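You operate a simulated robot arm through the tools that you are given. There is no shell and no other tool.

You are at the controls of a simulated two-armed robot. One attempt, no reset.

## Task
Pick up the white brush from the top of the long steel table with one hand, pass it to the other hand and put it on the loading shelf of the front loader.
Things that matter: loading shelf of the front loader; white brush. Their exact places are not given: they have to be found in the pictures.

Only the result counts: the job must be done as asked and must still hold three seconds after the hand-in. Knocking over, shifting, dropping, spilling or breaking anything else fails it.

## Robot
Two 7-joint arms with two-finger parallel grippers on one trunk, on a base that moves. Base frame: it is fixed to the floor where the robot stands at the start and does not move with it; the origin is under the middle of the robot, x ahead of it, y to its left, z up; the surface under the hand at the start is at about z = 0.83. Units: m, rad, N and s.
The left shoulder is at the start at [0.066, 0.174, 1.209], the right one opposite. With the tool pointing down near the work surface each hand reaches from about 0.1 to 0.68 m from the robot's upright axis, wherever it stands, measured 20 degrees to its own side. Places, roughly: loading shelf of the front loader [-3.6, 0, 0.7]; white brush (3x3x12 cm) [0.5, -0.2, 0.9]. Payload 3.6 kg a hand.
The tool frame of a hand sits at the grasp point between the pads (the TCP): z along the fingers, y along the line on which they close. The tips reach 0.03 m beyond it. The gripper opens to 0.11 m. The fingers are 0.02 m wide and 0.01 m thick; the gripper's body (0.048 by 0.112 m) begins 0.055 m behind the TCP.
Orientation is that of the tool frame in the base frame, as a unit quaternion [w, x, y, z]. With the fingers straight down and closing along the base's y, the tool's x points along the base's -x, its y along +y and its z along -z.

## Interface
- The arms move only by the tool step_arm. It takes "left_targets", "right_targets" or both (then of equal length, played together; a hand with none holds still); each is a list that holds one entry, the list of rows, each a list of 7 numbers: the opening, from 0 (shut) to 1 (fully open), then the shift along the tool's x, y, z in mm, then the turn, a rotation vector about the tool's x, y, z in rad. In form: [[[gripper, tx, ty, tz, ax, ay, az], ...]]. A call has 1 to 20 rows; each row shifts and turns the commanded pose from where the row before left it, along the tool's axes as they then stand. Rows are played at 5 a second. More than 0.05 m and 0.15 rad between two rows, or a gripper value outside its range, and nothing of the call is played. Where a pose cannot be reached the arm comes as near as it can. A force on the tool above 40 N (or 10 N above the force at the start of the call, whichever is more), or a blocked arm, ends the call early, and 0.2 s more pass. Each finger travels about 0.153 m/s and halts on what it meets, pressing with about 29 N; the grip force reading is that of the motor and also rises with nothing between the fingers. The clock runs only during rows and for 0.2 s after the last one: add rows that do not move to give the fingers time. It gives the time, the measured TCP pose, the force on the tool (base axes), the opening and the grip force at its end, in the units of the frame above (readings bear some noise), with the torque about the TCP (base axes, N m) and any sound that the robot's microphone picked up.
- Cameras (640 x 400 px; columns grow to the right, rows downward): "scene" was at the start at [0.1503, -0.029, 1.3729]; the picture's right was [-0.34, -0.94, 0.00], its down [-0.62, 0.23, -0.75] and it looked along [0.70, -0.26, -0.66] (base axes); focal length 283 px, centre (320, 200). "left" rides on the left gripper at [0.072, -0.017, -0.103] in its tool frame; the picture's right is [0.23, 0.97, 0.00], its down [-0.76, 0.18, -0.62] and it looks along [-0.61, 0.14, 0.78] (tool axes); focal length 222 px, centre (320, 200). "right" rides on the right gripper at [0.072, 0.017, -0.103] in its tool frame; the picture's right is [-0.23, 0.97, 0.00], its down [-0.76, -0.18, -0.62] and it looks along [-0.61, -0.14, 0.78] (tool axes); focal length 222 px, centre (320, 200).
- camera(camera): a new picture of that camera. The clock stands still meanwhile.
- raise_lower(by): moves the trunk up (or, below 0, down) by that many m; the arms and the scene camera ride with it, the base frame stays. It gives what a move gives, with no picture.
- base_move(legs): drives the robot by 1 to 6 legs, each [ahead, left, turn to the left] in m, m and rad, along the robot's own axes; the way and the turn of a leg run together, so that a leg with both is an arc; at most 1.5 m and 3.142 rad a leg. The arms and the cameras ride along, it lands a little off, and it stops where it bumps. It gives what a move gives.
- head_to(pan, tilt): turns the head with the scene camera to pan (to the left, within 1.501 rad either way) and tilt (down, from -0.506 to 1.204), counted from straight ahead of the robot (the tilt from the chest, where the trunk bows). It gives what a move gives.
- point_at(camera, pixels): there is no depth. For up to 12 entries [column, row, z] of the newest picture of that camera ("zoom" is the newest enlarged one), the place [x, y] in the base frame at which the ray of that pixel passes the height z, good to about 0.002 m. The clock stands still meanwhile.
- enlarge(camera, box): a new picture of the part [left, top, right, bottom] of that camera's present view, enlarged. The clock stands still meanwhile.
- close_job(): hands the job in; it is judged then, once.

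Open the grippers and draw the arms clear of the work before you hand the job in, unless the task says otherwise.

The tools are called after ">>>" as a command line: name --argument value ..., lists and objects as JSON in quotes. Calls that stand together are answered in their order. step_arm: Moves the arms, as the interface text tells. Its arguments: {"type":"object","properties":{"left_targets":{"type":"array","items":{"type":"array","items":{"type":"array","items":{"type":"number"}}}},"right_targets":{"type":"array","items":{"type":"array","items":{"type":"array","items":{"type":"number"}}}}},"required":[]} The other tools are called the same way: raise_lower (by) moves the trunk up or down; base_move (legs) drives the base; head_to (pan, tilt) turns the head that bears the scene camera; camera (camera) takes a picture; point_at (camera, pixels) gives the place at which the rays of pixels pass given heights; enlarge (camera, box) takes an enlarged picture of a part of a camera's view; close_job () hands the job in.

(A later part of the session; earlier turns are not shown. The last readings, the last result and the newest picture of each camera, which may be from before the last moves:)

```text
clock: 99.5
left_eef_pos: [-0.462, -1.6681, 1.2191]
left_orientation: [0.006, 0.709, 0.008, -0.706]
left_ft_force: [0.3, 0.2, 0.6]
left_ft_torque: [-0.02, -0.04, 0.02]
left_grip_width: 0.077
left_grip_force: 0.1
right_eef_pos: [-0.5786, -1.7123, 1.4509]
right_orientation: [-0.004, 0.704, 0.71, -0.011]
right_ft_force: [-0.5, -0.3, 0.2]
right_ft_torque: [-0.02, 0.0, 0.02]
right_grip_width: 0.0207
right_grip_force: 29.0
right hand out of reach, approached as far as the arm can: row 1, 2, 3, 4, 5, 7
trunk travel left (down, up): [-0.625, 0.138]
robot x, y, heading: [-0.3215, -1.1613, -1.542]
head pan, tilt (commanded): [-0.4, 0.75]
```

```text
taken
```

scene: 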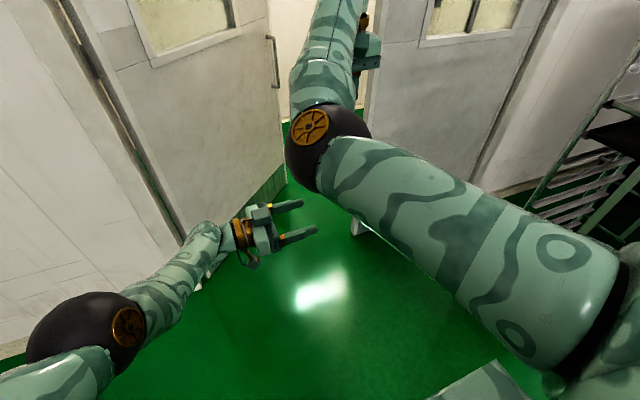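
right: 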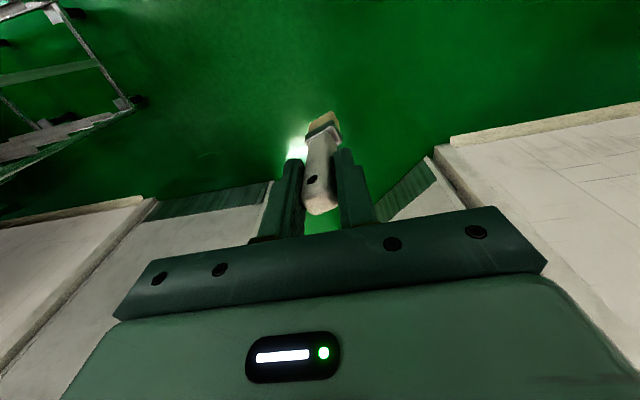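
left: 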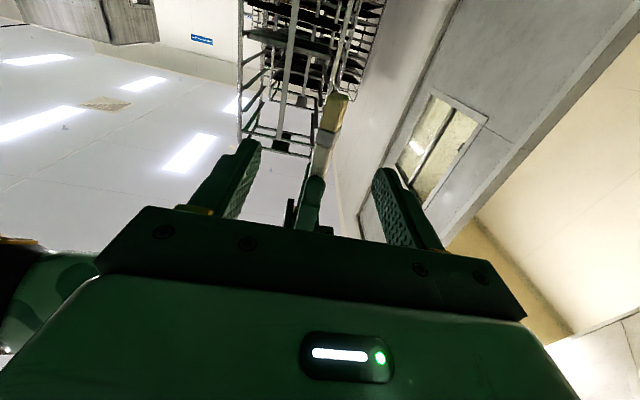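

The right hand slid forward to relative (0.54, -0.27, 1.45). I try to bring it inward by 70 mm while the left rises to match.

>>> step_arm --right_targets '[[[0, 0, 18, 0, 0, 0, 0], [0, 0, 18, 0, 0, 0, 0], [0, 0, 18, 0, 0, 0, 0], [0, 0, 18, 0, 0, 0, 0], [0, 0, 0, 0, 0, 0, 0]]]'

```text
clock: 100.7
left_eef_pos: [-0.4617, -1.6696, 1.2175]
left_orientation: [0.005, 0.709, 0.006, -0.706]
left_ft_force: [0.4, -0.3, 0.2]
left_ft_torque: [0.03, -0.03, -0.01]
left_grip_width: 0.0769
left_grip_force: 0.1
right_eef_pos: [-0.5777, -1.7121, 1.4517]
right_orientation: [-0.004, 0.704, 0.71, -0.012]
right_ft_force: [0.4, 0.3, -1.1]
right_ft_torque: [0.01, 0.01, 0.02]
right_grip_width: 0.0205
right_grip_force: 29.0
right hand out of reach, approached as far as the arm can: row 1, 2, 3, 4
trunk travel left (down, up): [-0.625, 0.138]
robot x, y, heading: [-0.3213, -1.1612, -1.546]
head pan, tilt (commanded): [-0.4, 0.75]
```

The right hand is at its inner limit here, so I let the left come in from slightly behind instead. I retract the left a little, raise it 0.16 m and yaw it 0.21 rad so it points right and slightly forward.

>>> step_arm --left_targets '[[[0.8, 0, 0, -50, 0, 0, 0], [0.8, -40, 0, 0, 0, 0, 0], [0.8, -40, 0, 0, 0, 0, 0], [0.8, -40, 0, 0, 0, 0, 0], [0.8, -41, 0, 0, 0, 0, 0], [0.8, 0, 0, 0, -0.105, 0, 0], [0.8, 0, 0, 0, -0.105, 0, 0], [0.8, 0, 0, 0, 0, 0, 0]]]' --right_targets '[[[0, 0, 0, 0, 0, 0, 0], [0, 0, 0, 0, 0, 0, 0], [0, 0, 0, 0, 0, 0, 0], [0, 0, 0, 0, 0, 0, 0], [0, 0, 0, 0, 0, 0, 0], [0, 0, 0, 0, 0, 0, -0.105], [0, 0, 0, 0, 0, 0, -0.105], [0, 0, 0, 0, 0, 0, 0]]]'

>>> camera --camera "left"

>>> camera --camera "scene"

```text
clock: 102.5
left_eef_pos: [-0.4414, -1.7675, 1.3398]
left_orientation: [0.08, 0.704, 0.081, -0.701]
left_ft_force: [0.3, -0.1, -0.8]
left_ft_torque: [0.01, 0.0, 0.02]
left_grip_width: 0.0884
left_grip_force: 0.1
left hand out of reach, approached as far as the arm can: row 1, 2, 3, 4, 5, 6, 7
right_eef_pos: [-0.5785, -1.7132, 1.4517]
right_orientation: [-0.005, 0.625, 0.78, -0.011]
right_ft_force: [0.5, 0.0, -0.7]
right_ft_torque: [0.01, -0.03, 0.01]
right_grip_width: 0.0203
right_grip_force: 29.5
trunk travel left (down, up): [-0.625, 0.138]
robot x, y, heading: [-0.3219, -1.1634, -1.547]
head pan, tilt (commanded): [-0.4, 0.75]
```

```text
taken
```

left: 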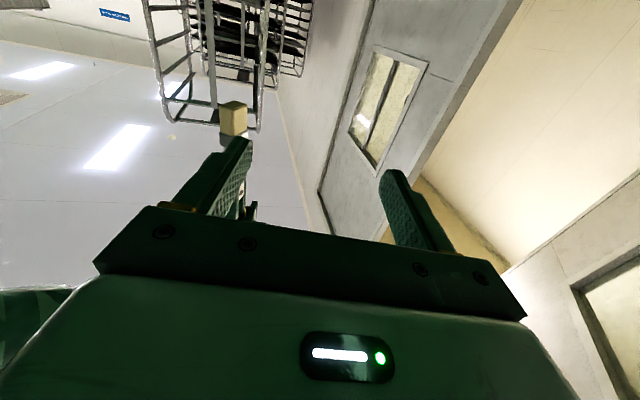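

```text
taken
```

scene: 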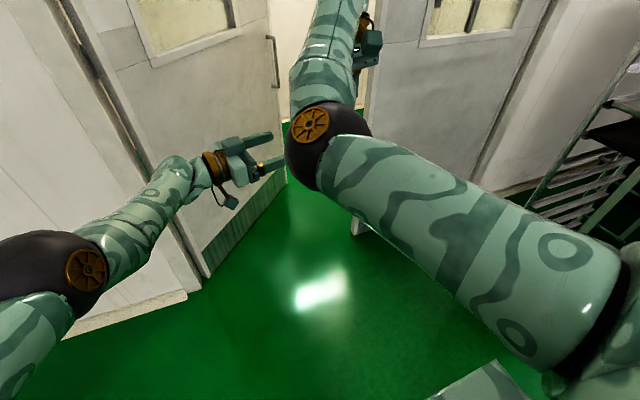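

The left hand ended up 5–8 cm too far forward at (-0.441, -1.768, 1.340). I move it back along its closing axis and up to line up with the brush's lower end.

>>> step_arm --left_targets '[[[0.8, -14, -28, 0, 0, 0, 0], [0.8, -13, -28, 0, 0, 0, 0], [0.8, -13, -28, 0, 0, 0, 0], [0.8, 0, 0, 0, 0, 0, 0]]]'

>>> camera --camera "left"

>>> camera --camera "scene"

```text
clock: 103.5
left_eef_pos: [-0.4868, -1.757, 1.3597]
left_orientation: [0.078, 0.705, 0.08, -0.7]
left_ft_force: [0.6, 0.2, 0.5]
left_ft_torque: [0.02, 0.02, 0.01]
left_grip_width: 0.0879
left_grip_force: 0.0
left hand out of reach, approached as far as the arm can: row 1, 2, 3
right_eef_pos: [-0.5777, -1.7125, 1.4521]
right_orientation: [-0.005, 0.626, 0.779, -0.011]
right_ft_force: [-0.1, -1.4, -0.6]
right_ft_torque: [-0.02, 0.02, -0.04]
right_grip_width: 0.0203
right_grip_force: 28.3
trunk travel left (down, up): [-0.625, 0.138]
robot x, y, heading: [-0.3239, -1.1589, -1.541]
head pan, tilt (commanded): [-0.4, 0.75]
```

```text
taken
```

left: 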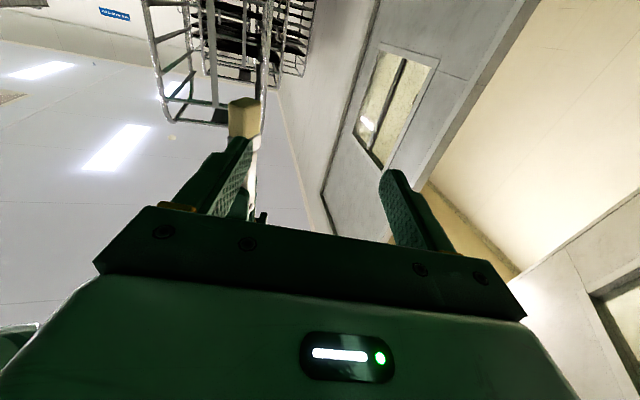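

```text
taken
```

scene: 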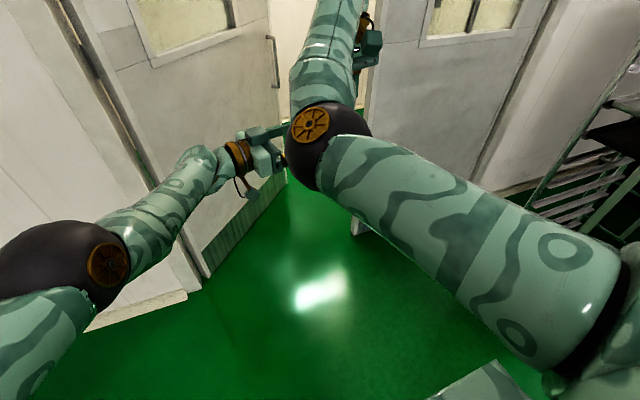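

The left hand slides along some limit with that yaw. I undo the yaw to see whether the arm then reaches its commanded place.

>>> step_arm --left_targets '[[[0.8, 0, 0, 0, 0.105, 0, 0], [0.8, 0, 0, 0, 0.105, 0, 0], [0.8, 0, 0, 0, 0, 0, 0]]]'

```text
clock: 104.3
left_eef_pos: [-0.4842, -1.7225, 1.3709]
left_orientation: [0.004, 0.709, 0.005, -0.705]
left_ft_force: [-0.1, -0.3, -0.8]
left_ft_torque: [0.01, -0.04, 0.02]
left_grip_width: 0.088
left_grip_force: 0.1
left hand out of reach, approached as far as the arm can: row 1, 2
right_eef_pos: [-0.5801, -1.7124, 1.4528]
right_orientation: [-0.005, 0.626, 0.78, -0.012]
right_ft_force: [-0.1, 0.2, -0.5]
right_ft_torque: [0.03, -0.01, 0.0]
right_grip_width: 0.0202
right_grip_force: 28.9
trunk travel left (down, up): [-0.625, 0.138]
robot x, y, heading: [-0.3172, -1.1624, -1.542]
head pan, tilt (commanded): [-0.4, 0.75]
```

Without yaw the left is at (-0.484, -1.723, 1.371), already nearly in line with the brush, and about 0.09 m away. I yaw the right hand back so the faces match and look at both views.

>>> step_arm --right_targets '[[[0, 0, 0, 0, 0, 0, 0.105], [0, 0, 0, 0, 0, 0, 0.105], [0, 0, 0, 0, 0, 0, 0]]]'

>>> camera --camera "left"

>>> head_to --pan -0.4 --tilt 0.45

>>> camera --camera "scene"

>>> camera --camera "right"

```text
clock: 105.1
left_eef_pos: [-0.4841, -1.7231, 1.3709]
left_orientation: [0.005, 0.709, 0.007, -0.705]
left_ft_force: [-0.4, 0.0, -0.1]
left_ft_torque: [-0.02, -0.01, -0.01]
left_grip_width: 0.0879
left_grip_force: 0.0
right_eef_pos: [-0.5798, -1.713, 1.4535]
right_orientation: [-0.006, 0.705, 0.709, -0.012]
right_ft_force: [-0.1, -0.6, -0.7]
right_ft_torque: [0.01, 0.01, 0.01]
right_grip_width: 0.0205
right_grip_force: 28.9
trunk travel left (down, up): [-0.625, 0.138]
robot x, y, heading: [-0.3241, -1.1601, -1.544]
head pan, tilt (commanded): [-0.4, 0.75]
```

```text
taken
```

left: 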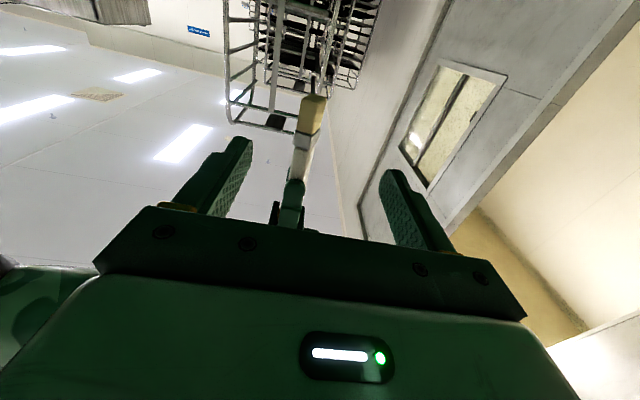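

```text
clock: 105.9
left_eef_pos: [-0.4853, -1.7223, 1.3718]
left_orientation: [0.005, 0.709, 0.007, -0.705]
left_ft_force: [0.3, -0.3, 0.2]
left_ft_torque: [0.01, 0.02, -0.02]
left_grip_width: 0.0881
left_grip_force: 0.1
right_eef_pos: [-0.5785, -1.7127, 1.4527]
right_orientation: [-0.005, 0.703, 0.711, -0.012]
right_ft_force: [0.4, 0.5, -1.0]
right_ft_torque: [-0.02, -0.01, 0.02]
right_grip_width: 0.0206
right_grip_force: 28.9
trunk travel left (down, up): [-0.625, 0.138]
robot x, y, heading: [-0.3191, -1.1649, -1.543]
head pan, tilt (commanded): [-0.4, 0.45]
```

```text
taken
```

scene: 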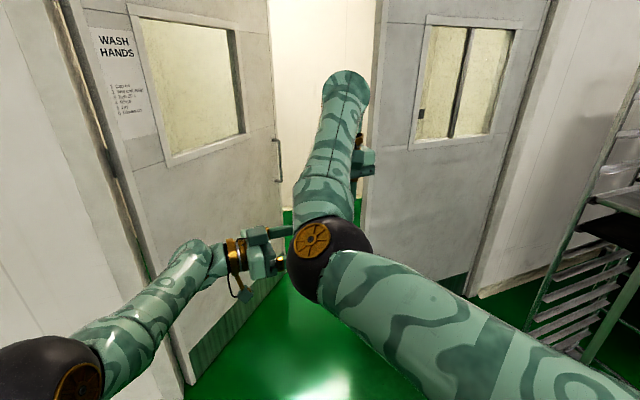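

```text
taken
```

right: 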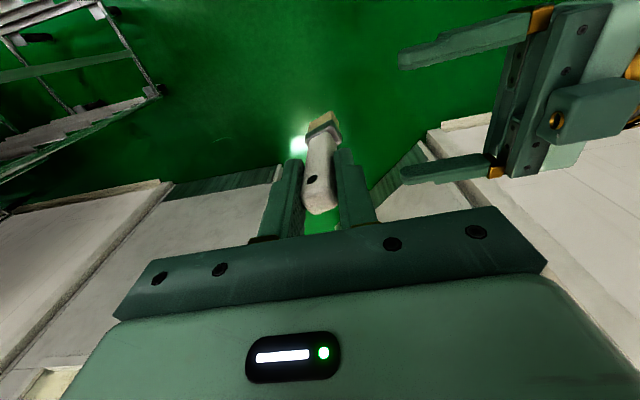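

In the right camera both fingers of the left hand (rows 50 and 170) straddle the line of the brush end at (322, 125). I move the left inward in 20 mm steps.

>>> step_arm --left_targets '[[[0.8, -2, 0, 15, 0, 0, 0], [0.8, -2, 0, 15, 0, 0, 0], [0.8, -2, 0, 15, 0, 0, 0], [0.8, 0, 0, 0, 0, 0, 0]]]'

>>> camera --camera "right"

>>> camera --camera "left"

```text
clock: 106.9
left_eef_pos: [-0.5204, -1.7116, 1.3754]
left_orientation: [0.005, 0.709, 0.007, -0.706]
left_ft_force: [0.1, -0.4, -0.7]
left_ft_torque: [0.0, -0.04, 0.02]
left_grip_width: 0.0881
left_grip_force: 0.0
left hand out of reach, approached as far as the arm can: row 1, 2, 3
right_eef_pos: [-0.5786, -1.7127, 1.4515]
right_orientation: [-0.004, 0.704, 0.71, -0.012]
right_ft_force: [0.0, 1.1, -0.4]
right_ft_torque: [0.03, 0.03, 0.01]
right_grip_width: 0.0205
right_grip_force: 28.6
trunk travel left (down, up): [-0.625, 0.138]
robot x, y, heading: [-0.3235, -1.158, -1.546]
head pan, tilt (commanded): [-0.4, 0.45]
```

```text
taken
```

right: 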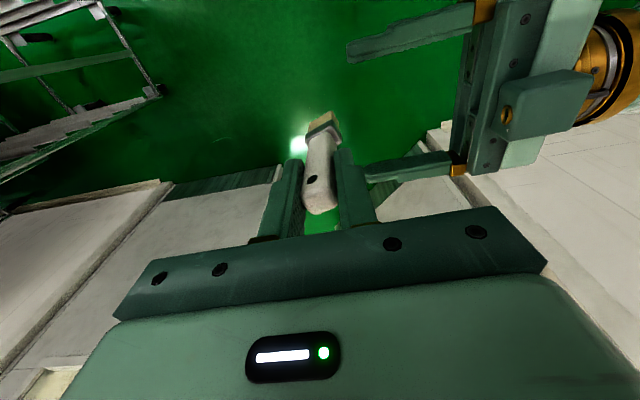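

```text
taken
```

left: 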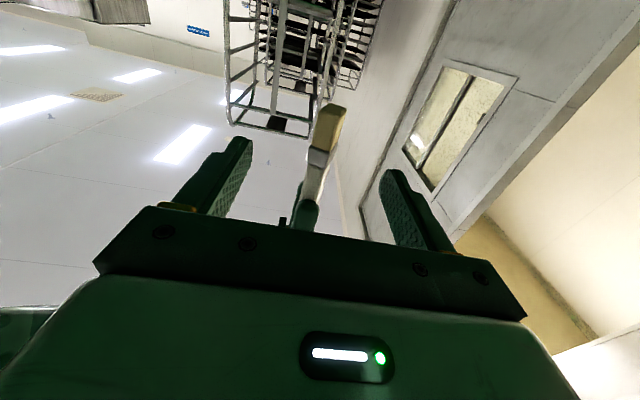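

The left hand is at (-0.520, -1.712, 1.375), well aligned with the brush at (-0.579, -1.713). I advance another 45 mm.

>>> step_arm --left_targets '[[[0.8, 0, 0, 15, 0, 0, 0], [0.8, 0, 0, 15, 0, 0, 0], [0.8, 0, 0, 15, 0, 0, 0], [0.8, 0, 0, 0, 0, 0, 0]]]'

>>> camera --camera "right"

>>> camera --camera "left"

>>> camera --camera "scene"

```text
clock: 107.9
left_eef_pos: [-0.5365, -1.7016, 1.3748]
left_orientation: [0.005, 0.709, 0.007, -0.705]
left_ft_force: [-0.2, 0.0, 0.3]
left_ft_torque: [0.01, 0.01, 0.0]
left_grip_width: 0.0882
left_grip_force: 0.0
left hand out of reach, approached as far as the arm can: row 1, 2, 3
right_eef_pos: [-0.5784, -1.7141, 1.4527]
right_orientation: [-0.005, 0.704, 0.71, -0.012]
right_ft_force: [0.2, 0.9, -1.0]
right_ft_torque: [0.02, 0.03, -0.03]
right_grip_width: 0.0204
right_grip_force: 29.4
trunk travel left (down, up): [-0.625, 0.138]
robot x, y, heading: [-0.3203, -1.1627, -1.541]
head pan, tilt (commanded): [-0.4, 0.45]
```

```text
taken
```

right: 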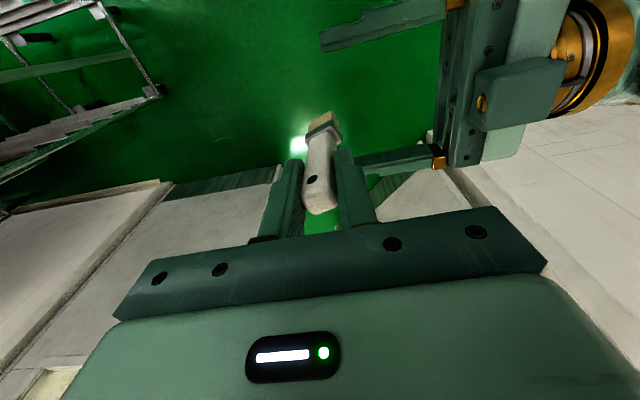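

```text
taken
```

left: 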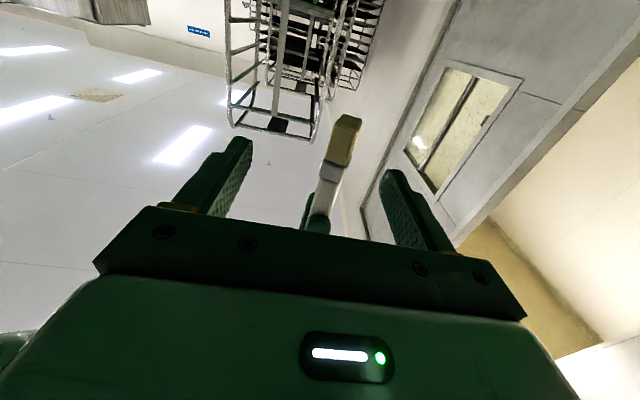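

```text
taken
```

scene: 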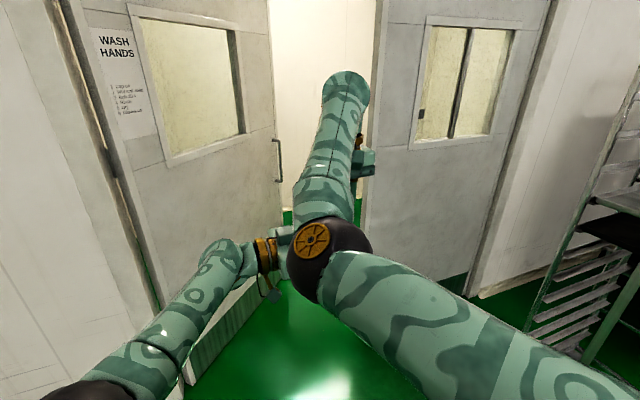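

The left is at (-0.537, -1.702) and its fingertips just reach the brush's near face. I roll the right hand slightly so the brush's lower end swings toward the left hand.

>>> step_arm --right_targets '[[[0, 0, 0, 0, -0.1, 0, 0], [0, 0, 0, 0, -0.1, 0, 0], [0, 0, 0, 0, -0.1, 0, 0], [0, 0, 0, 0, 0, 0, 0]]]'

>>> camera --camera "left"

>>> camera --camera "right"

```text
clock: 108.9
left_eef_pos: [-0.5359, -1.7016, 1.3745]
left_orientation: [0.005, 0.709, 0.007, -0.705]
left_ft_force: [-0.4, -0.8, -0.4]
left_ft_torque: [-0.01, -0.01, -0.02]
left_grip_width: 0.088
left_grip_force: 0.0
right_eef_pos: [-0.5791, -1.7133, 1.4524]
right_orientation: [0.101, 0.697, 0.704, 0.095]
right_ft_force: [0.4, 1.3, -0.9]
right_ft_torque: [-0.03, 0.04, 0.01]
right_grip_width: 0.0207
right_grip_force: 29.2
trunk travel left (down, up): [-0.625, 0.138]
robot x, y, heading: [-0.3228, -1.1582, -1.539]
head pan, tilt (commanded): [-0.4, 0.45]
```

```text
taken
```

left: 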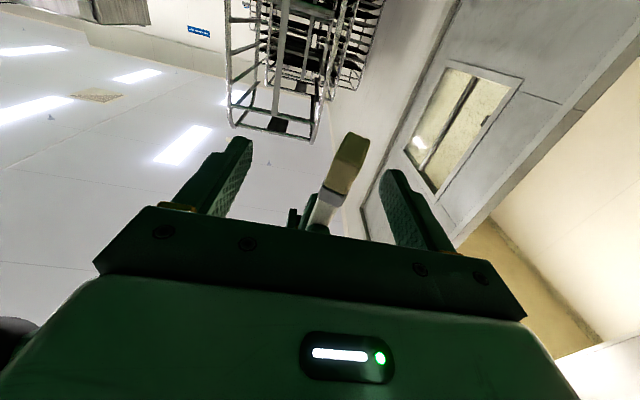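

```text
taken
```

right: 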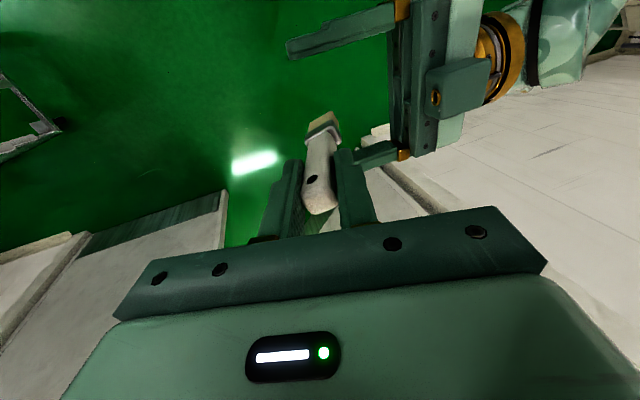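

The brush's lower end is now within the left fingers' reach: about 2 cm beyond the left TCP and 12 mm forward of its midline. I roll the right a bit more and shift it 12 mm back to centre it between the left fingers.

>>> step_arm --right_targets '[[[0, 4, 0, 0, -0.07, 0, 0], [0, 4, 0, 0, -0.07, 0, 0], [0, 4, 0, 0, 0, 0, 0], [0, 0, 0, 0, 0, 0, 0]]]'

>>> camera --camera "left"

>>> camera --camera "right"

```text
clock: 109.9
left_eef_pos: [-0.5362, -1.7012, 1.3752]
left_orientation: [0.005, 0.708, 0.006, -0.706]
left_ft_force: [-0.3, -0.2, -0.6]
left_ft_torque: [0.0, -0.03, -0.02]
left_grip_width: 0.0881
left_grip_force: 0.1
right_eef_pos: [-0.5793, -1.7008, 1.4519]
right_orientation: [0.15, 0.688, 0.696, 0.144]
right_ft_force: [0.7, -0.2, -0.6]
right_ft_torque: [-0.01, 0.0, 0.0]
right_grip_width: 0.0206
right_grip_force: 28.9
trunk travel left (down, up): [-0.625, 0.138]
robot x, y, heading: [-0.3177, -1.1631, -1.545]
head pan, tilt (commanded): [-0.4, 0.45]
```

```text
taken
```

left: 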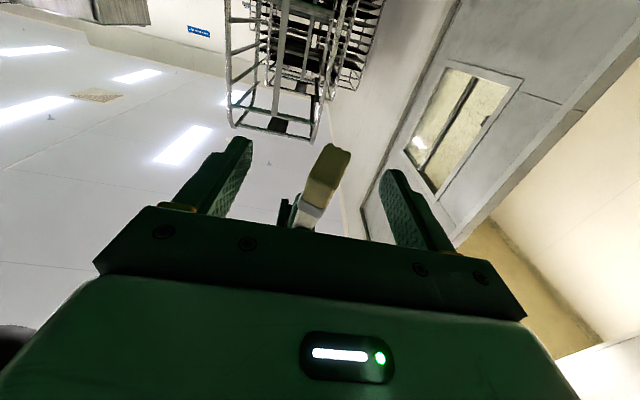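

```text
taken
```

right: 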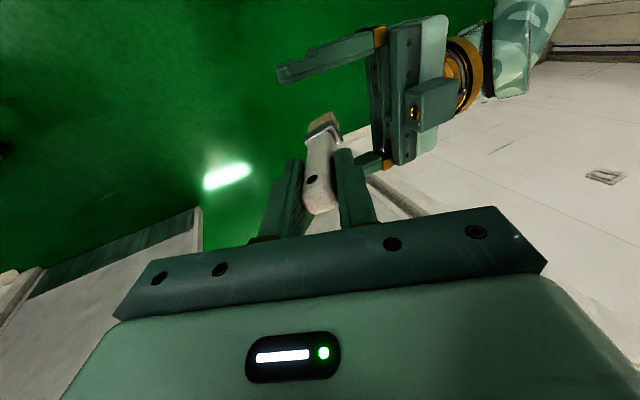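

The brush axis now passes within 1 cm of the left TCP and is centred between its fingers. I lower the right hand 8 mm so the left pads meet the collar, then close the left gripper in stages.

>>> step_arm --right_targets '[[[0, 0, -3.3, 7.3, 0, 0, 0], [0, 0, 0, 0, 0, 0, 0], [0, 0, 0, 0, 0, 0, 0], [0, 0, 0, 0, 0, 0, 0], [0, 0, 0, 0, 0, 0, 0], [0, 0, 0, 0, 0, 0, 0], [0, 0, 0, 0, 0, 0, 0], [0, 0, 0, 0, 0, 0, 0], [0, 0, 0, 0, 0, 0, 0]]]' --left_targets '[[[0.8, 0, 0, 0, 0, 0, 0], [0.6, 0, 0, 0, 0, 0, 0], [0.45, 0, 0, 0, 0, 0, 0], [0.35, 0, 0, 0, 0, 0, 0], [0.28, 0, 0, 0, 0, 0, 0], [0.2, 0, 0, 0, 0, 0, 0], [0.1, 0, 0, 0, 0, 0, 0], [0, 0, 0, 0, 0, 0, 0], [0, 0, 0, 0, 0, 0, 0]]]'

>>> camera --camera "left"

>>> camera --camera "right"

```text
clock: 111.9
left_eef_pos: [-0.5362, -1.7019, 1.3761]
left_orientation: [0.006, 0.709, 0.007, -0.705]
left_ft_force: [0.6, -0.3, -1.2]
left_ft_torque: [0.01, -0.02, 0.12]
left_grip_width: 0.0151
left_grip_force: 29.1
right_eef_pos: [-0.5809, -1.7028, 1.4446]
right_orientation: [0.15, 0.688, 0.696, 0.143]
right_ft_force: [-0.6, 0.6, 1.2]
right_ft_torque: [0.0, -0.01, -0.13]
right_grip_width: 0.0214
right_grip_force: 29.1
trunk travel left (down, up): [-0.625, 0.138]
robot x, y, heading: [-0.3226, -1.1616, -1.539]
head pan, tilt (commanded): [-0.4, 0.45]
```

```text
taken
```

left: 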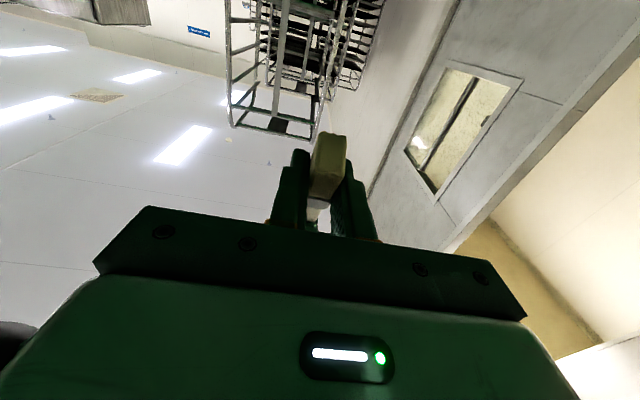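

```text
taken
```

right: 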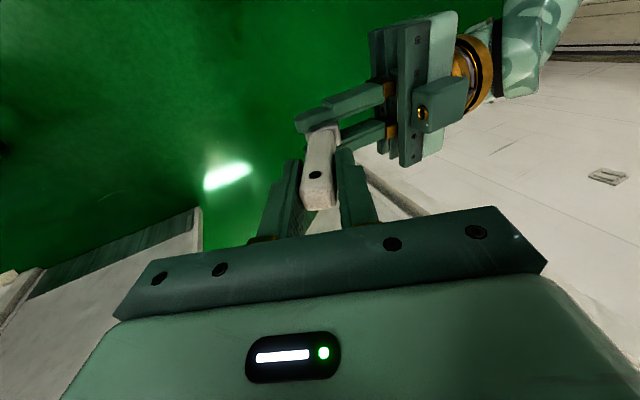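

The left gripper holds the brush at 15 mm with 29 N and both hands feel opposing torques. I zoom in on the right view to confirm the grip before releasing the right hand.

>>> enlarge --camera "right" --box '[260, 60, 440, 230]'

>>> enlarge --camera "left" --box '[250, 110, 400, 250]'

```text
2.35 times, centred on (350, 145) of right
```

zoom: 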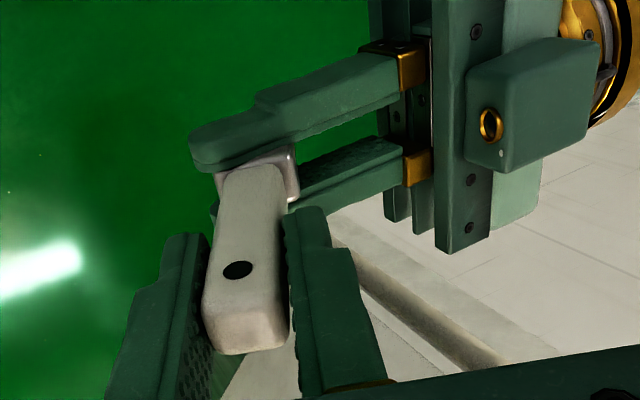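

```text
2.86 times, centred on (325, 180) of left
```

zoom: 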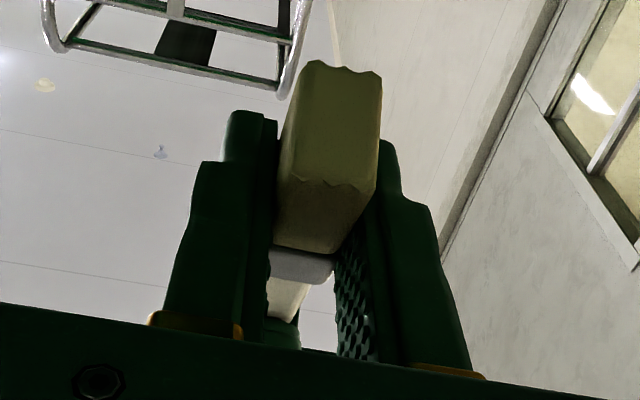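

Both views confirm the left fingers clamp the brush at its collar/bristle end. I open the right gripper to half and check that the left still holds.

>>> step_arm --right_targets '[[[0.25, 0, 0, 0, 0, 0, 0], [0.32, 0, 0, 0, 0, 0, 0], [0.4, 0, 0, 0, 0, 0, 0], [0.5, 0, 0, 0, 0, 0, 0], [0.5, 0, 0, 0, 0, 0, 0]]]'

>>> camera --camera "right"

```text
clock: 113.1
left_eef_pos: [-0.5369, -1.7013, 1.3758]
left_orientation: [0.004, 0.709, 0.006, -0.705]
left_ft_force: [-1.0, -0.8, -0.3]
left_ft_torque: [-0.01, -0.03, -0.03]
left_grip_width: 0.0152
left_grip_force: 28.7
right_eef_pos: [-0.5799, -1.7027, 1.4437]
right_orientation: [0.15, 0.688, 0.696, 0.143]
right_ft_force: [-0.3, -0.4, -0.4]
right_ft_torque: [-0.01, 0.0, 0.02]
right_grip_width: 0.0549
right_grip_force: 0.1
trunk travel left (down, up): [-0.625, 0.138]
robot x, y, heading: [-0.3191, -1.1593, -1.546]
head pan, tilt (commanded): [-0.4, 0.45]
```

```text
taken
```

right: 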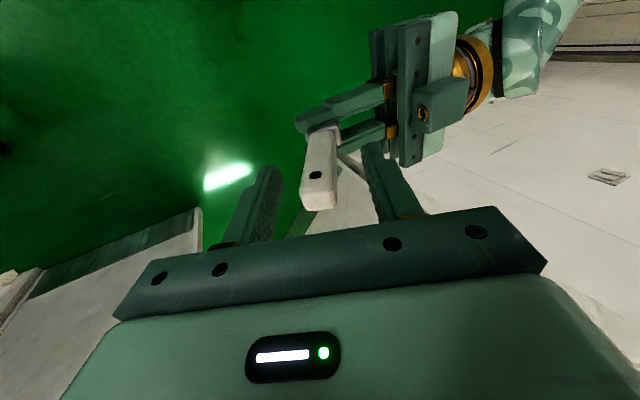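

The brush stays firmly in the left hand. I withdraw the right hand back along its own axis.

>>> step_arm --right_targets '[[[0.5, 0, 0, -20, 0, 0, 0], [0.5, 0, 0, -20, 0, 0, 0], [0.5, 0, 0, -20, 0, 0, 0], [0.5, 0, 0, -20, 0, 0, 0], [0.5, 0, 0, -20, 0, 0, 0], [0.5, 0, 0, -20, 0, 0, 0], [0.5, 0, 0, 0, 0, 0, 0]]]'

>>> camera --camera "scene"

>>> camera --camera "right"

```text
clock: 114.7
left_eef_pos: [-0.5351, -1.7006, 1.375]
left_orientation: [0.006, 0.709, 0.008, -0.705]
left_ft_force: [-0.4, 0.0, -0.5]
left_ft_torque: [0.06, 0.02, 0.03]
left_grip_width: 0.0151
left_grip_force: 29.3
right_eef_pos: [-0.6279, -1.6981, 1.5563]
right_orientation: [0.15, 0.688, 0.695, 0.143]
right_ft_force: [0.4, -0.2, -0.4]
right_ft_torque: [0.0, 0.02, -0.01]
right_grip_width: 0.0552
right_grip_force: 0.1
trunk travel left (down, up): [-0.625, 0.138]
robot x, y, heading: [-0.3216, -1.1615, -1.545]
head pan, tilt (commanded): [-0.4, 0.45]
```

```text
taken
```

scene: 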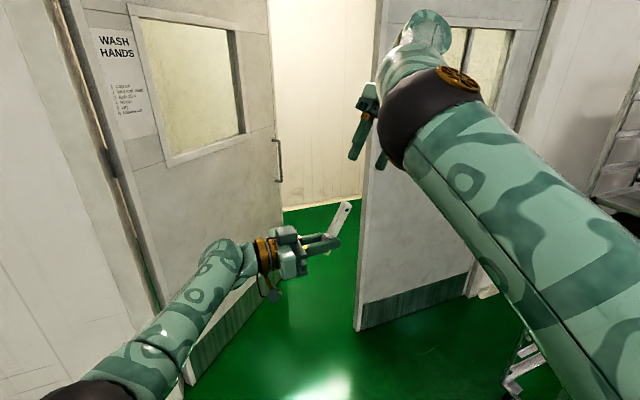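

```text
taken
```

right: 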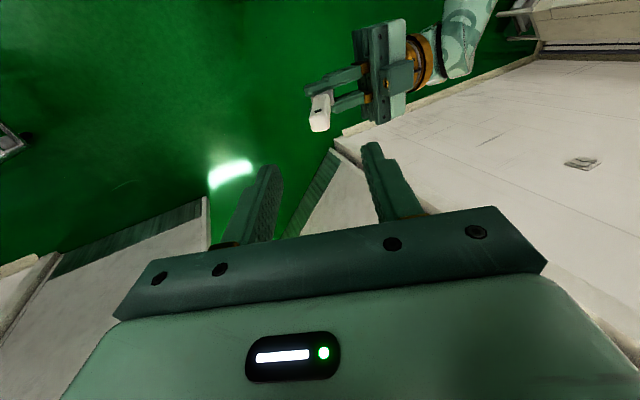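

The hand-over succeeded: the left hand holds the brush, handle up, and the right is free. I un-roll the right hand, move it outward and lower it to a compact pose.

>>> step_arm --right_targets '[[[0.5, 0, -30, 0, 0.11, 0, 0], [0.5, 0, -30, 0, 0.11, 0, 0], [0.5, 0, -30, 0, 0.11, 0, 0], [0.5, 0, -20, 0, 0.11, 0, 0], [0.2, 15, 0, 35, 0, 0, 0], [0.2, 15, 0, 35, 0, 0, 0], [0.2, 15, 0, 35, 0, 0, 0], [0.2, 15, 0, 35, 0, 0, 0], [0.2, 15, 0, 35, 0, 0, 0], [0.2, 15, 0, 35, 0, 0, 0], [0.2, 0, 0, 0, 0, 0, 0]]]'

>>> camera --camera "scene"

```text
clock: 117.1
left_eef_pos: [-0.5348, -1.6996, 1.3756]
left_orientation: [0.006, 0.708, 0.007, -0.706]
left_ft_force: [0.2, 0.6, 0.0]
left_ft_torque: [0.01, 0.0, -0.02]
left_grip_width: 0.0151
left_grip_force: 28.9
right_eef_pos: [-0.7408, -1.6144, 1.3157]
right_orientation: [-0.004, 0.703, 0.711, -0.012]
right_ft_force: [-0.5, 0.6, 0.1]
right_ft_torque: [0.0, 0.02, 0.02]
right_grip_width: 0.022
right_grip_force: 0.1
trunk travel left (down, up): [-0.625, 0.138]
robot x, y, heading: [-0.3199, -1.1571, -1.542]
head pan, tilt (commanded): [-0.4, 0.45]
```

```text
taken
```

scene: 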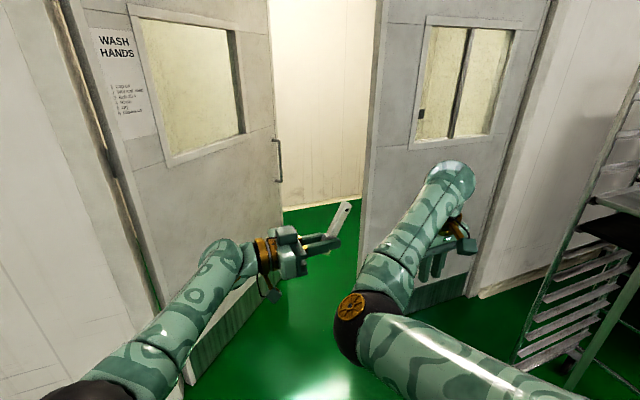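

Now I draw the left hand, with the brush, back to its own side.

>>> step_arm --left_targets '[[[0, 0, 0, -20, 0, 0, 0], [0, 0, -4, -30, 0, 0, 0], [0, 0, -4, -30, 0, 0, 0], [0, 0, -4, -30, 0, 0, 0], [0, 0, -4, -30, 0, 0, 0], [0, 0, -4, -30, 0, 0, 0], [0, 0, -4, -30, 0, 0, 0], [0, 0, -4, -30, 0, 0, 0], [0, 0, -4, -30, 0, 0, 0], [0, 0, -4, -30, 0, 0, 0], [0, 0, -4, -30, 0, 0, 0], [0, 0, 0, 0, 0, 0, 0]]]'

>>> camera --camera "scene"

```text
clock: 119.7
left_eef_pos: [-0.2174, -1.6553, 1.3753]
left_orientation: [0.005, 0.709, 0.007, -0.705]
left_ft_force: [-0.1, -0.4, -1.2]
left_ft_torque: [-0.02, 0.02, -0.01]
left_grip_width: 0.0155
left_grip_force: 29.4
right_eef_pos: [-0.7413, -1.6143, 1.3158]
right_orientation: [-0.005, 0.704, 0.71, -0.012]
right_ft_force: [-0.5, 0.0, -0.5]
right_ft_torque: [-0.03, -0.02, 0.01]
right_grip_width: 0.0217
right_grip_force: 0.1
trunk travel left (down, up): [-0.625, 0.138]
robot x, y, heading: [-0.3214, -1.1561, -1.54]
head pan, tilt (commanded): [-0.4, 0.45]
```

```text
taken
```

scene: 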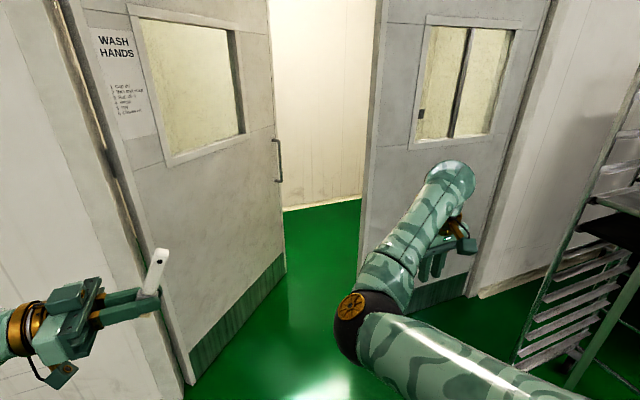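

The brush is held upright in the left hand. Before turning the hand down I check how far the door leaf at (190, 385) is.

>>> point_at --camera "scene" --pixels '[[190, 385, 0.0], [285, 270, 0.0], [357, 325, 0.0], [470, 270, 0.0]]'

>>> step_arm --left_targets '[[[0, 0, 0, 0, -0.0806, 0.0806, -0.0806], [0, 0, 0, 0, -0.0806, 0.0806, -0.0806], [0, 0, 0, 0, -0.0806, 0.0806, -0.0806], [0, 0, 0, 0, -0.0806, 0.0806, -0.0806], [0, 0, 0, 0, -0.0806, 0.0806, -0.0806], [0, 0, 0, 0, -0.0806, 0.0806, -0.0806], [0, 0, 0, 0, -0.0806, 0.0806, -0.0806], [0, 0, 0, 0, 0, 0, 0]]]'

>>> camera --camera "scene"

```text
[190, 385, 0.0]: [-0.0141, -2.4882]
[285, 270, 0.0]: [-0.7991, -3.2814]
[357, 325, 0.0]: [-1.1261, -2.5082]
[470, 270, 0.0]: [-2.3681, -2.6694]
```

```text
clock: 121.5
left_eef_pos: [-0.2151, -1.6554, 1.3777]
left_orientation: [0.004, 0.814, 0.392, -0.429]
left_ft_force: [0.2, 0.1, -0.8]
left_ft_torque: [-0.02, 0.01, -0.03]
left_grip_width: 0.0152
left_grip_force: 28.7
right_eef_pos: [-0.7408, -1.6138, 1.3163]
right_orientation: [-0.004, 0.704, 0.71, -0.012]
right_ft_force: [-0.3, 0.3, -0.1]
right_ft_torque: [-0.01, -0.02, 0.01]
right_grip_width: 0.022
right_grip_force: 0.1
trunk travel left (down, up): [-0.625, 0.138]
robot x, y, heading: [-0.3206, -1.1583, -1.54]
head pan, tilt (commanded): [-0.4, 0.45]
```

```text
taken
```

scene: 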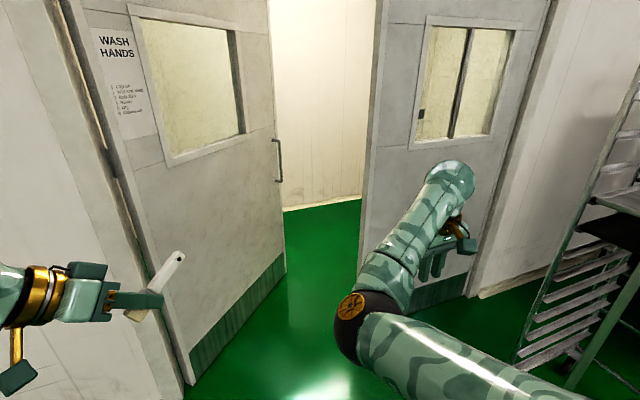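

The doors are 0.8 m further away, so there is room. I complete the turn of the left hand to straight down.

>>> step_arm --left_targets '[[[0, 0, 0, 0, -0.0806, 0.0806, -0.0806], [0, 0, 0, 0, -0.0806, 0.0806, -0.0806], [0, 0, 0, 0, -0.0806, 0.0806, -0.0806], [0, 0, 0, 0, -0.0806, 0.0806, -0.0806], [0, 0, 0, 0, -0.0806, 0.0806, -0.0806], [0, 0, 0, 0, -0.0806, 0.0806, -0.0806], [0, 0, 0, 0, -0.0806, 0.0806, -0.0806], [0, 0, 0, 0, -0.0806, 0.0806, -0.0806], [0, 0, 0, 0, 0, 0, 0]]]'

>>> camera --camera "left"

>>> head_to --pan 0.2 --tilt 0.6

>>> camera --camera "scene"

```text
clock: 123.5
left_eef_pos: [-0.2137, -1.6549, 1.379]
left_orientation: [0.0, 0.701, 0.713, 0.002]
left_ft_force: [-0.2, -0.1, -0.6]
left_ft_torque: [0.03, 0.01, -0.01]
left_grip_width: 0.015
left_grip_force: 28.5
right_eef_pos: [-0.7406, -1.6143, 1.3155]
right_orientation: [-0.005, 0.704, 0.71, -0.012]
right_ft_force: [-0.7, -0.8, 0.0]
right_ft_torque: [0.02, 0.0, 0.01]
right_grip_width: 0.0219
right_grip_force: 0.0
trunk travel left (down, up): [-0.625, 0.138]
robot x, y, heading: [-0.3227, -1.1598, -1.545]
head pan, tilt (commanded): [-0.4, 0.45]
```

```text
taken
```

left: 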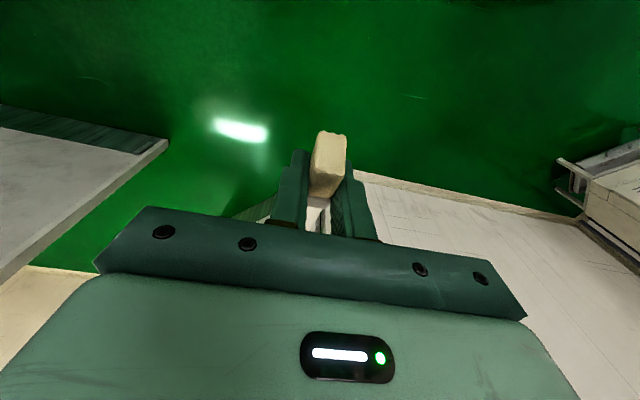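

```text
clock: 124.5
left_eef_pos: [-0.2153, -1.6569, 1.3784]
left_orientation: [0.0, 0.701, 0.713, 0.002]
left_ft_force: [-0.6, -0.7, -0.4]
left_ft_torque: [-0.04, -0.02, 0.01]
left_grip_width: 0.0154
left_grip_force: 29.3
right_eef_pos: [-0.7419, -1.6144, 1.3138]
right_orientation: [-0.004, 0.704, 0.71, -0.012]
right_ft_force: [0.1, -0.7, 0.3]
right_ft_torque: [0.03, 0.0, -0.02]
right_grip_width: 0.0222
right_grip_force: 0.1
trunk travel left (down, up): [-0.625, 0.138]
robot x, y, heading: [-0.3212, -1.1582, -1.541]
head pan, tilt (commanded): [0.201, 0.6]
```

```text
taken
```

scene: 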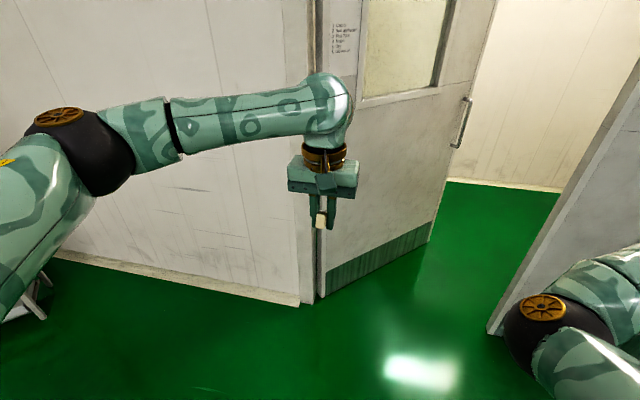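

The left hand holds the brush pointing down, with its elbow only about 0.3 m to the side. I pull the right hand in a bit, then turn the base right to face -x.

>>> step_arm --right_targets '[[[0.2, -10, 25, 0, 0, 0, 0], [0.2, -10, 25, 0, 0, 0, 0], [0.2, -10, 25, 0, 0, 0, 0], [0.2, 0, 0, 0, 0, 0, 0]]]'

>>> base_move --legs '[[0, 0, -1.6]]'

>>> head_to --pan 0.0 --tilt 0.35

>>> camera --camera "scene"

```text
clock: 125.5
left_eef_pos: [-0.2151, -1.656, 1.3783]
left_orientation: [0.0, 0.701, 0.714, 0.003]
left_ft_force: [-0.2, -0.6, -1.0]
left_ft_torque: [0.01, 0.01, 0.0]
left_grip_width: 0.0152
left_grip_force: 29.1
right_eef_pos: [-0.6616, -1.6428, 1.314]
right_orientation: [-0.004, 0.704, 0.71, -0.012]
right_ft_force: [0.1, -0.6, 0.6]
right_ft_torque: [0.03, 0.01, -0.01]
right_grip_width: 0.022
right_grip_force: 0.0
trunk travel left (down, up): [-0.625, 0.138]
robot x, y, heading: [-0.3234, -1.161, -1.544]
head pan, tilt (commanded): [0.201, 0.6]
```

```text
clock: 129.9
left_eef_pos: [-0.824, -1.2284, 1.3787]
left_orientation: [0.002, 1.0, -0.031, 0.002]
left_ft_force: [-0.3, 0.6, -0.2]
left_ft_torque: [-0.04, -0.03, 0.03]
left_grip_width: 0.0151
left_grip_force: 28.6
right_eef_pos: [-0.7748, -0.7834, 1.3137]
right_orientation: [-0.011, 0.999, -0.034, -0.005]
right_ft_force: [0.3, -0.1, -0.2]
right_ft_torque: [0.01, -0.01, 0.02]
right_grip_width: 0.0221
right_grip_force: 0.0
trunk travel left (down, up): [-0.625, 0.138]
robot x, y, heading: [-0.3191, -1.1558, 3.092]
head pan, tilt (commanded): [0.201, 0.6]
```

```text
clock: 130.7
left_eef_pos: [-0.8232, -1.2285, 1.3789]
left_orientation: [0.002, 1.0, -0.03, 0.001]
left_ft_force: [0.0, -0.5, -0.2]
left_ft_torque: [0.03, -0.03, 0.0]
left_grip_width: 0.0152
left_grip_force: 28.7
right_eef_pos: [-0.7754, -0.7847, 1.3146]
right_orientation: [-0.011, 0.999, -0.035, -0.004]
right_ft_force: [-0.1, -0.1, 0.2]
right_ft_torque: [-0.02, -0.02, -0.02]
right_grip_width: 0.0222
right_grip_force: 0.0
trunk travel left (down, up): [-0.625, 0.138]
robot x, y, heading: [-0.3227, -1.1605, 3.092]
head pan, tilt (commanded): [0.0, 0.351]
```

```text
taken
```

scene: 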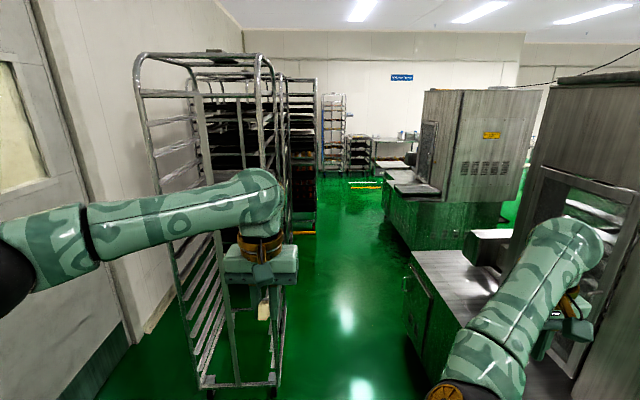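

Now the aisle is visible: racks on the left, the pastry machine's outfeed shelf on the right, and the loader beyond with its shelf near (420, 185). I measure these.

>>> point_at --camera "scene" --pixels '[[272, 388, 0.0], [210, 388, 0.0], [312, 232, 0.0], [383, 245, 0.0], [412, 250, 0.7], [462, 325, 0.7], [388, 170, 0.7], [398, 193, 0.7], [432, 193, 0.7], [408, 170, 0.7], [408, 320, 0.0], [385, 205, 0.0]]'

>>> enlarge --camera "scene" --box '[340, 90, 560, 300]'

```text
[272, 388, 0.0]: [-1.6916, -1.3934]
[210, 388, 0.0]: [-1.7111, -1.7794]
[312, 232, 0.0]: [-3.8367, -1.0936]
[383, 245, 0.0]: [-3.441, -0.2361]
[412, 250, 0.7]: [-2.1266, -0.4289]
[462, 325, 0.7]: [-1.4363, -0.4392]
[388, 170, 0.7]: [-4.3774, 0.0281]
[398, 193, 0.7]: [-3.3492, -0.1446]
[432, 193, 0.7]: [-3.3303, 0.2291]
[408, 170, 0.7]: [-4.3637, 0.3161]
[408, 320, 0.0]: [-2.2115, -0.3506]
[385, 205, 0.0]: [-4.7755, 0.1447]
```

```text
1.90 times, centred on (450, 195) of scene
```

zoom: 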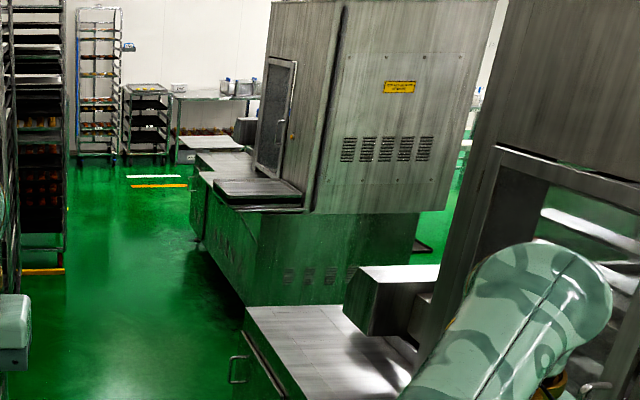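

The aisle's free width is about 0.95 m centred on y ≈ -0.91. I drive forward-right to line up with it.

>>> base_move --legs '[[0, 0, 0.05], [0.75, -0.25, 0]]'

>>> camera --camera "scene"

```text
clock: 135.4
left_eef_pos: [-1.5899, -1.0257, 1.3772]
left_orientation: [0.003, 1.0, -0.001, 0.001]
left_ft_force: [-0.8, 0.6, 0.1]
left_ft_torque: [0.05, 0.0, -0.01]
left_grip_width: 0.0153
left_grip_force: 29.2
right_eef_pos: [-1.5684, -0.5791, 1.3151]
right_orientation: [-0.011, 1.0, -0.005, -0.006]
right_ft_force: [0.0, -0.2, -0.2]
right_ft_torque: [0.03, -0.03, 0.0]
right_grip_width: 0.022
right_grip_force: 0.0
trunk travel left (down, up): [-0.625, 0.138]
robot x, y, heading: [-1.0931, -0.9283, -3.134]
head pan, tilt (commanded): [0.0, 0.351]
```

```text
taken
```

scene: 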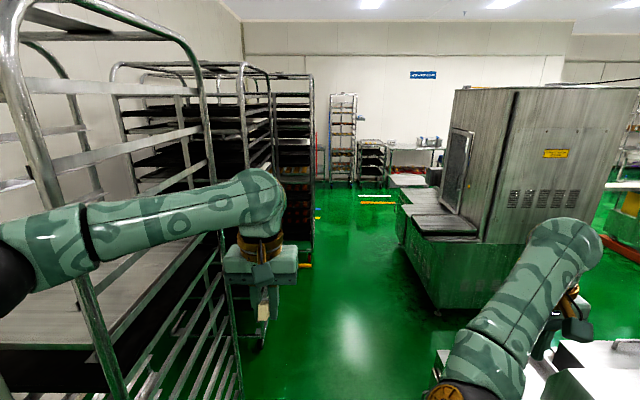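

The left forearm passes beside the rack with about 0.1 m to spare; I bias slightly right and drive ahead 0.7 m.

>>> base_move --legs '[[0.1, -0.06, 0], [0.7, 0, -0.008]]'

>>> camera --camera "scene"

```text
clock: 140.1
left_eef_pos: [-2.3981, -0.9897, 1.3788]
left_orientation: [0.003, 1.0, 0.006, 0.001]
left_ft_force: [-0.1, -0.3, -0.5]
left_ft_torque: [-0.01, -0.04, 0.02]
left_grip_width: 0.0152
left_grip_force: 29.0
right_eef_pos: [-2.384, -0.5421, 1.3142]
right_orientation: [-0.011, 1.0, 0.002, -0.006]
right_ft_force: [-0.2, 0.6, 0.0]
right_ft_torque: [-0.03, -0.03, 0.01]
right_grip_width: 0.0219
right_grip_force: 0.0
trunk travel left (down, up): [-0.625, 0.138]
robot x, y, heading: [-1.9045, -0.8878, -3.114]
head pan, tilt (commanded): [0.0, 0.351]
```

```text
taken
```

scene: 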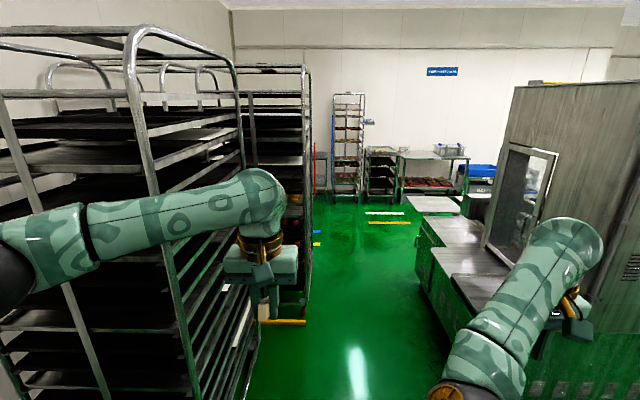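

I'm at (-1.90, -0.89) and the loader is at the right front. I pan the head right to see its shelf better.

>>> head_to --pan -0.55 --tilt 0.45

>>> camera --camera "scene"

>>> enlarge --camera "scene" --box '[180, 80, 440, 300]'

```text
clock: 141.1
left_eef_pos: [-2.3979, -0.9902, 1.3778]
left_orientation: [0.002, 1.0, 0.006, 0.001]
left_ft_force: [0.0, 0.2, 0.2]
left_ft_torque: [0.01, 0.02, 0.01]
left_grip_width: 0.0153
left_grip_force: 29.1
right_eef_pos: [-2.3828, -0.5426, 1.3139]
right_orientation: [-0.012, 1.0, 0.003, -0.006]
right_ft_force: [1.1, -0.2, 0.0]
right_ft_torque: [0.01, -0.01, -0.01]
right_grip_width: 0.0218
right_grip_force: 0.0
trunk travel left (down, up): [-0.625, 0.138]
robot x, y, heading: [-1.9025, -0.8862, -3.115]
head pan, tilt (commanded): [-0.55, 0.45]
```

```text
taken
```

scene: 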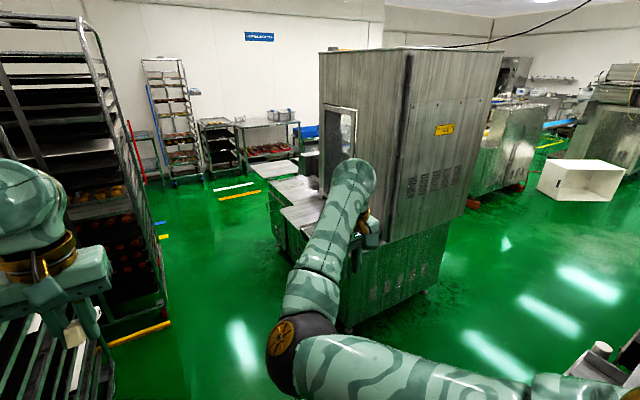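

```text
1.82 times, centred on (310, 190) of scene
```

zoom: 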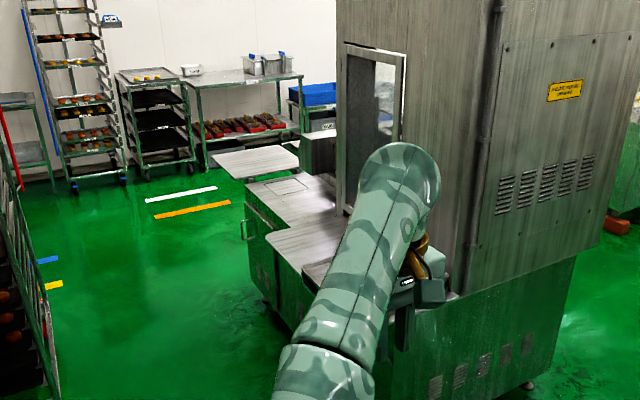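

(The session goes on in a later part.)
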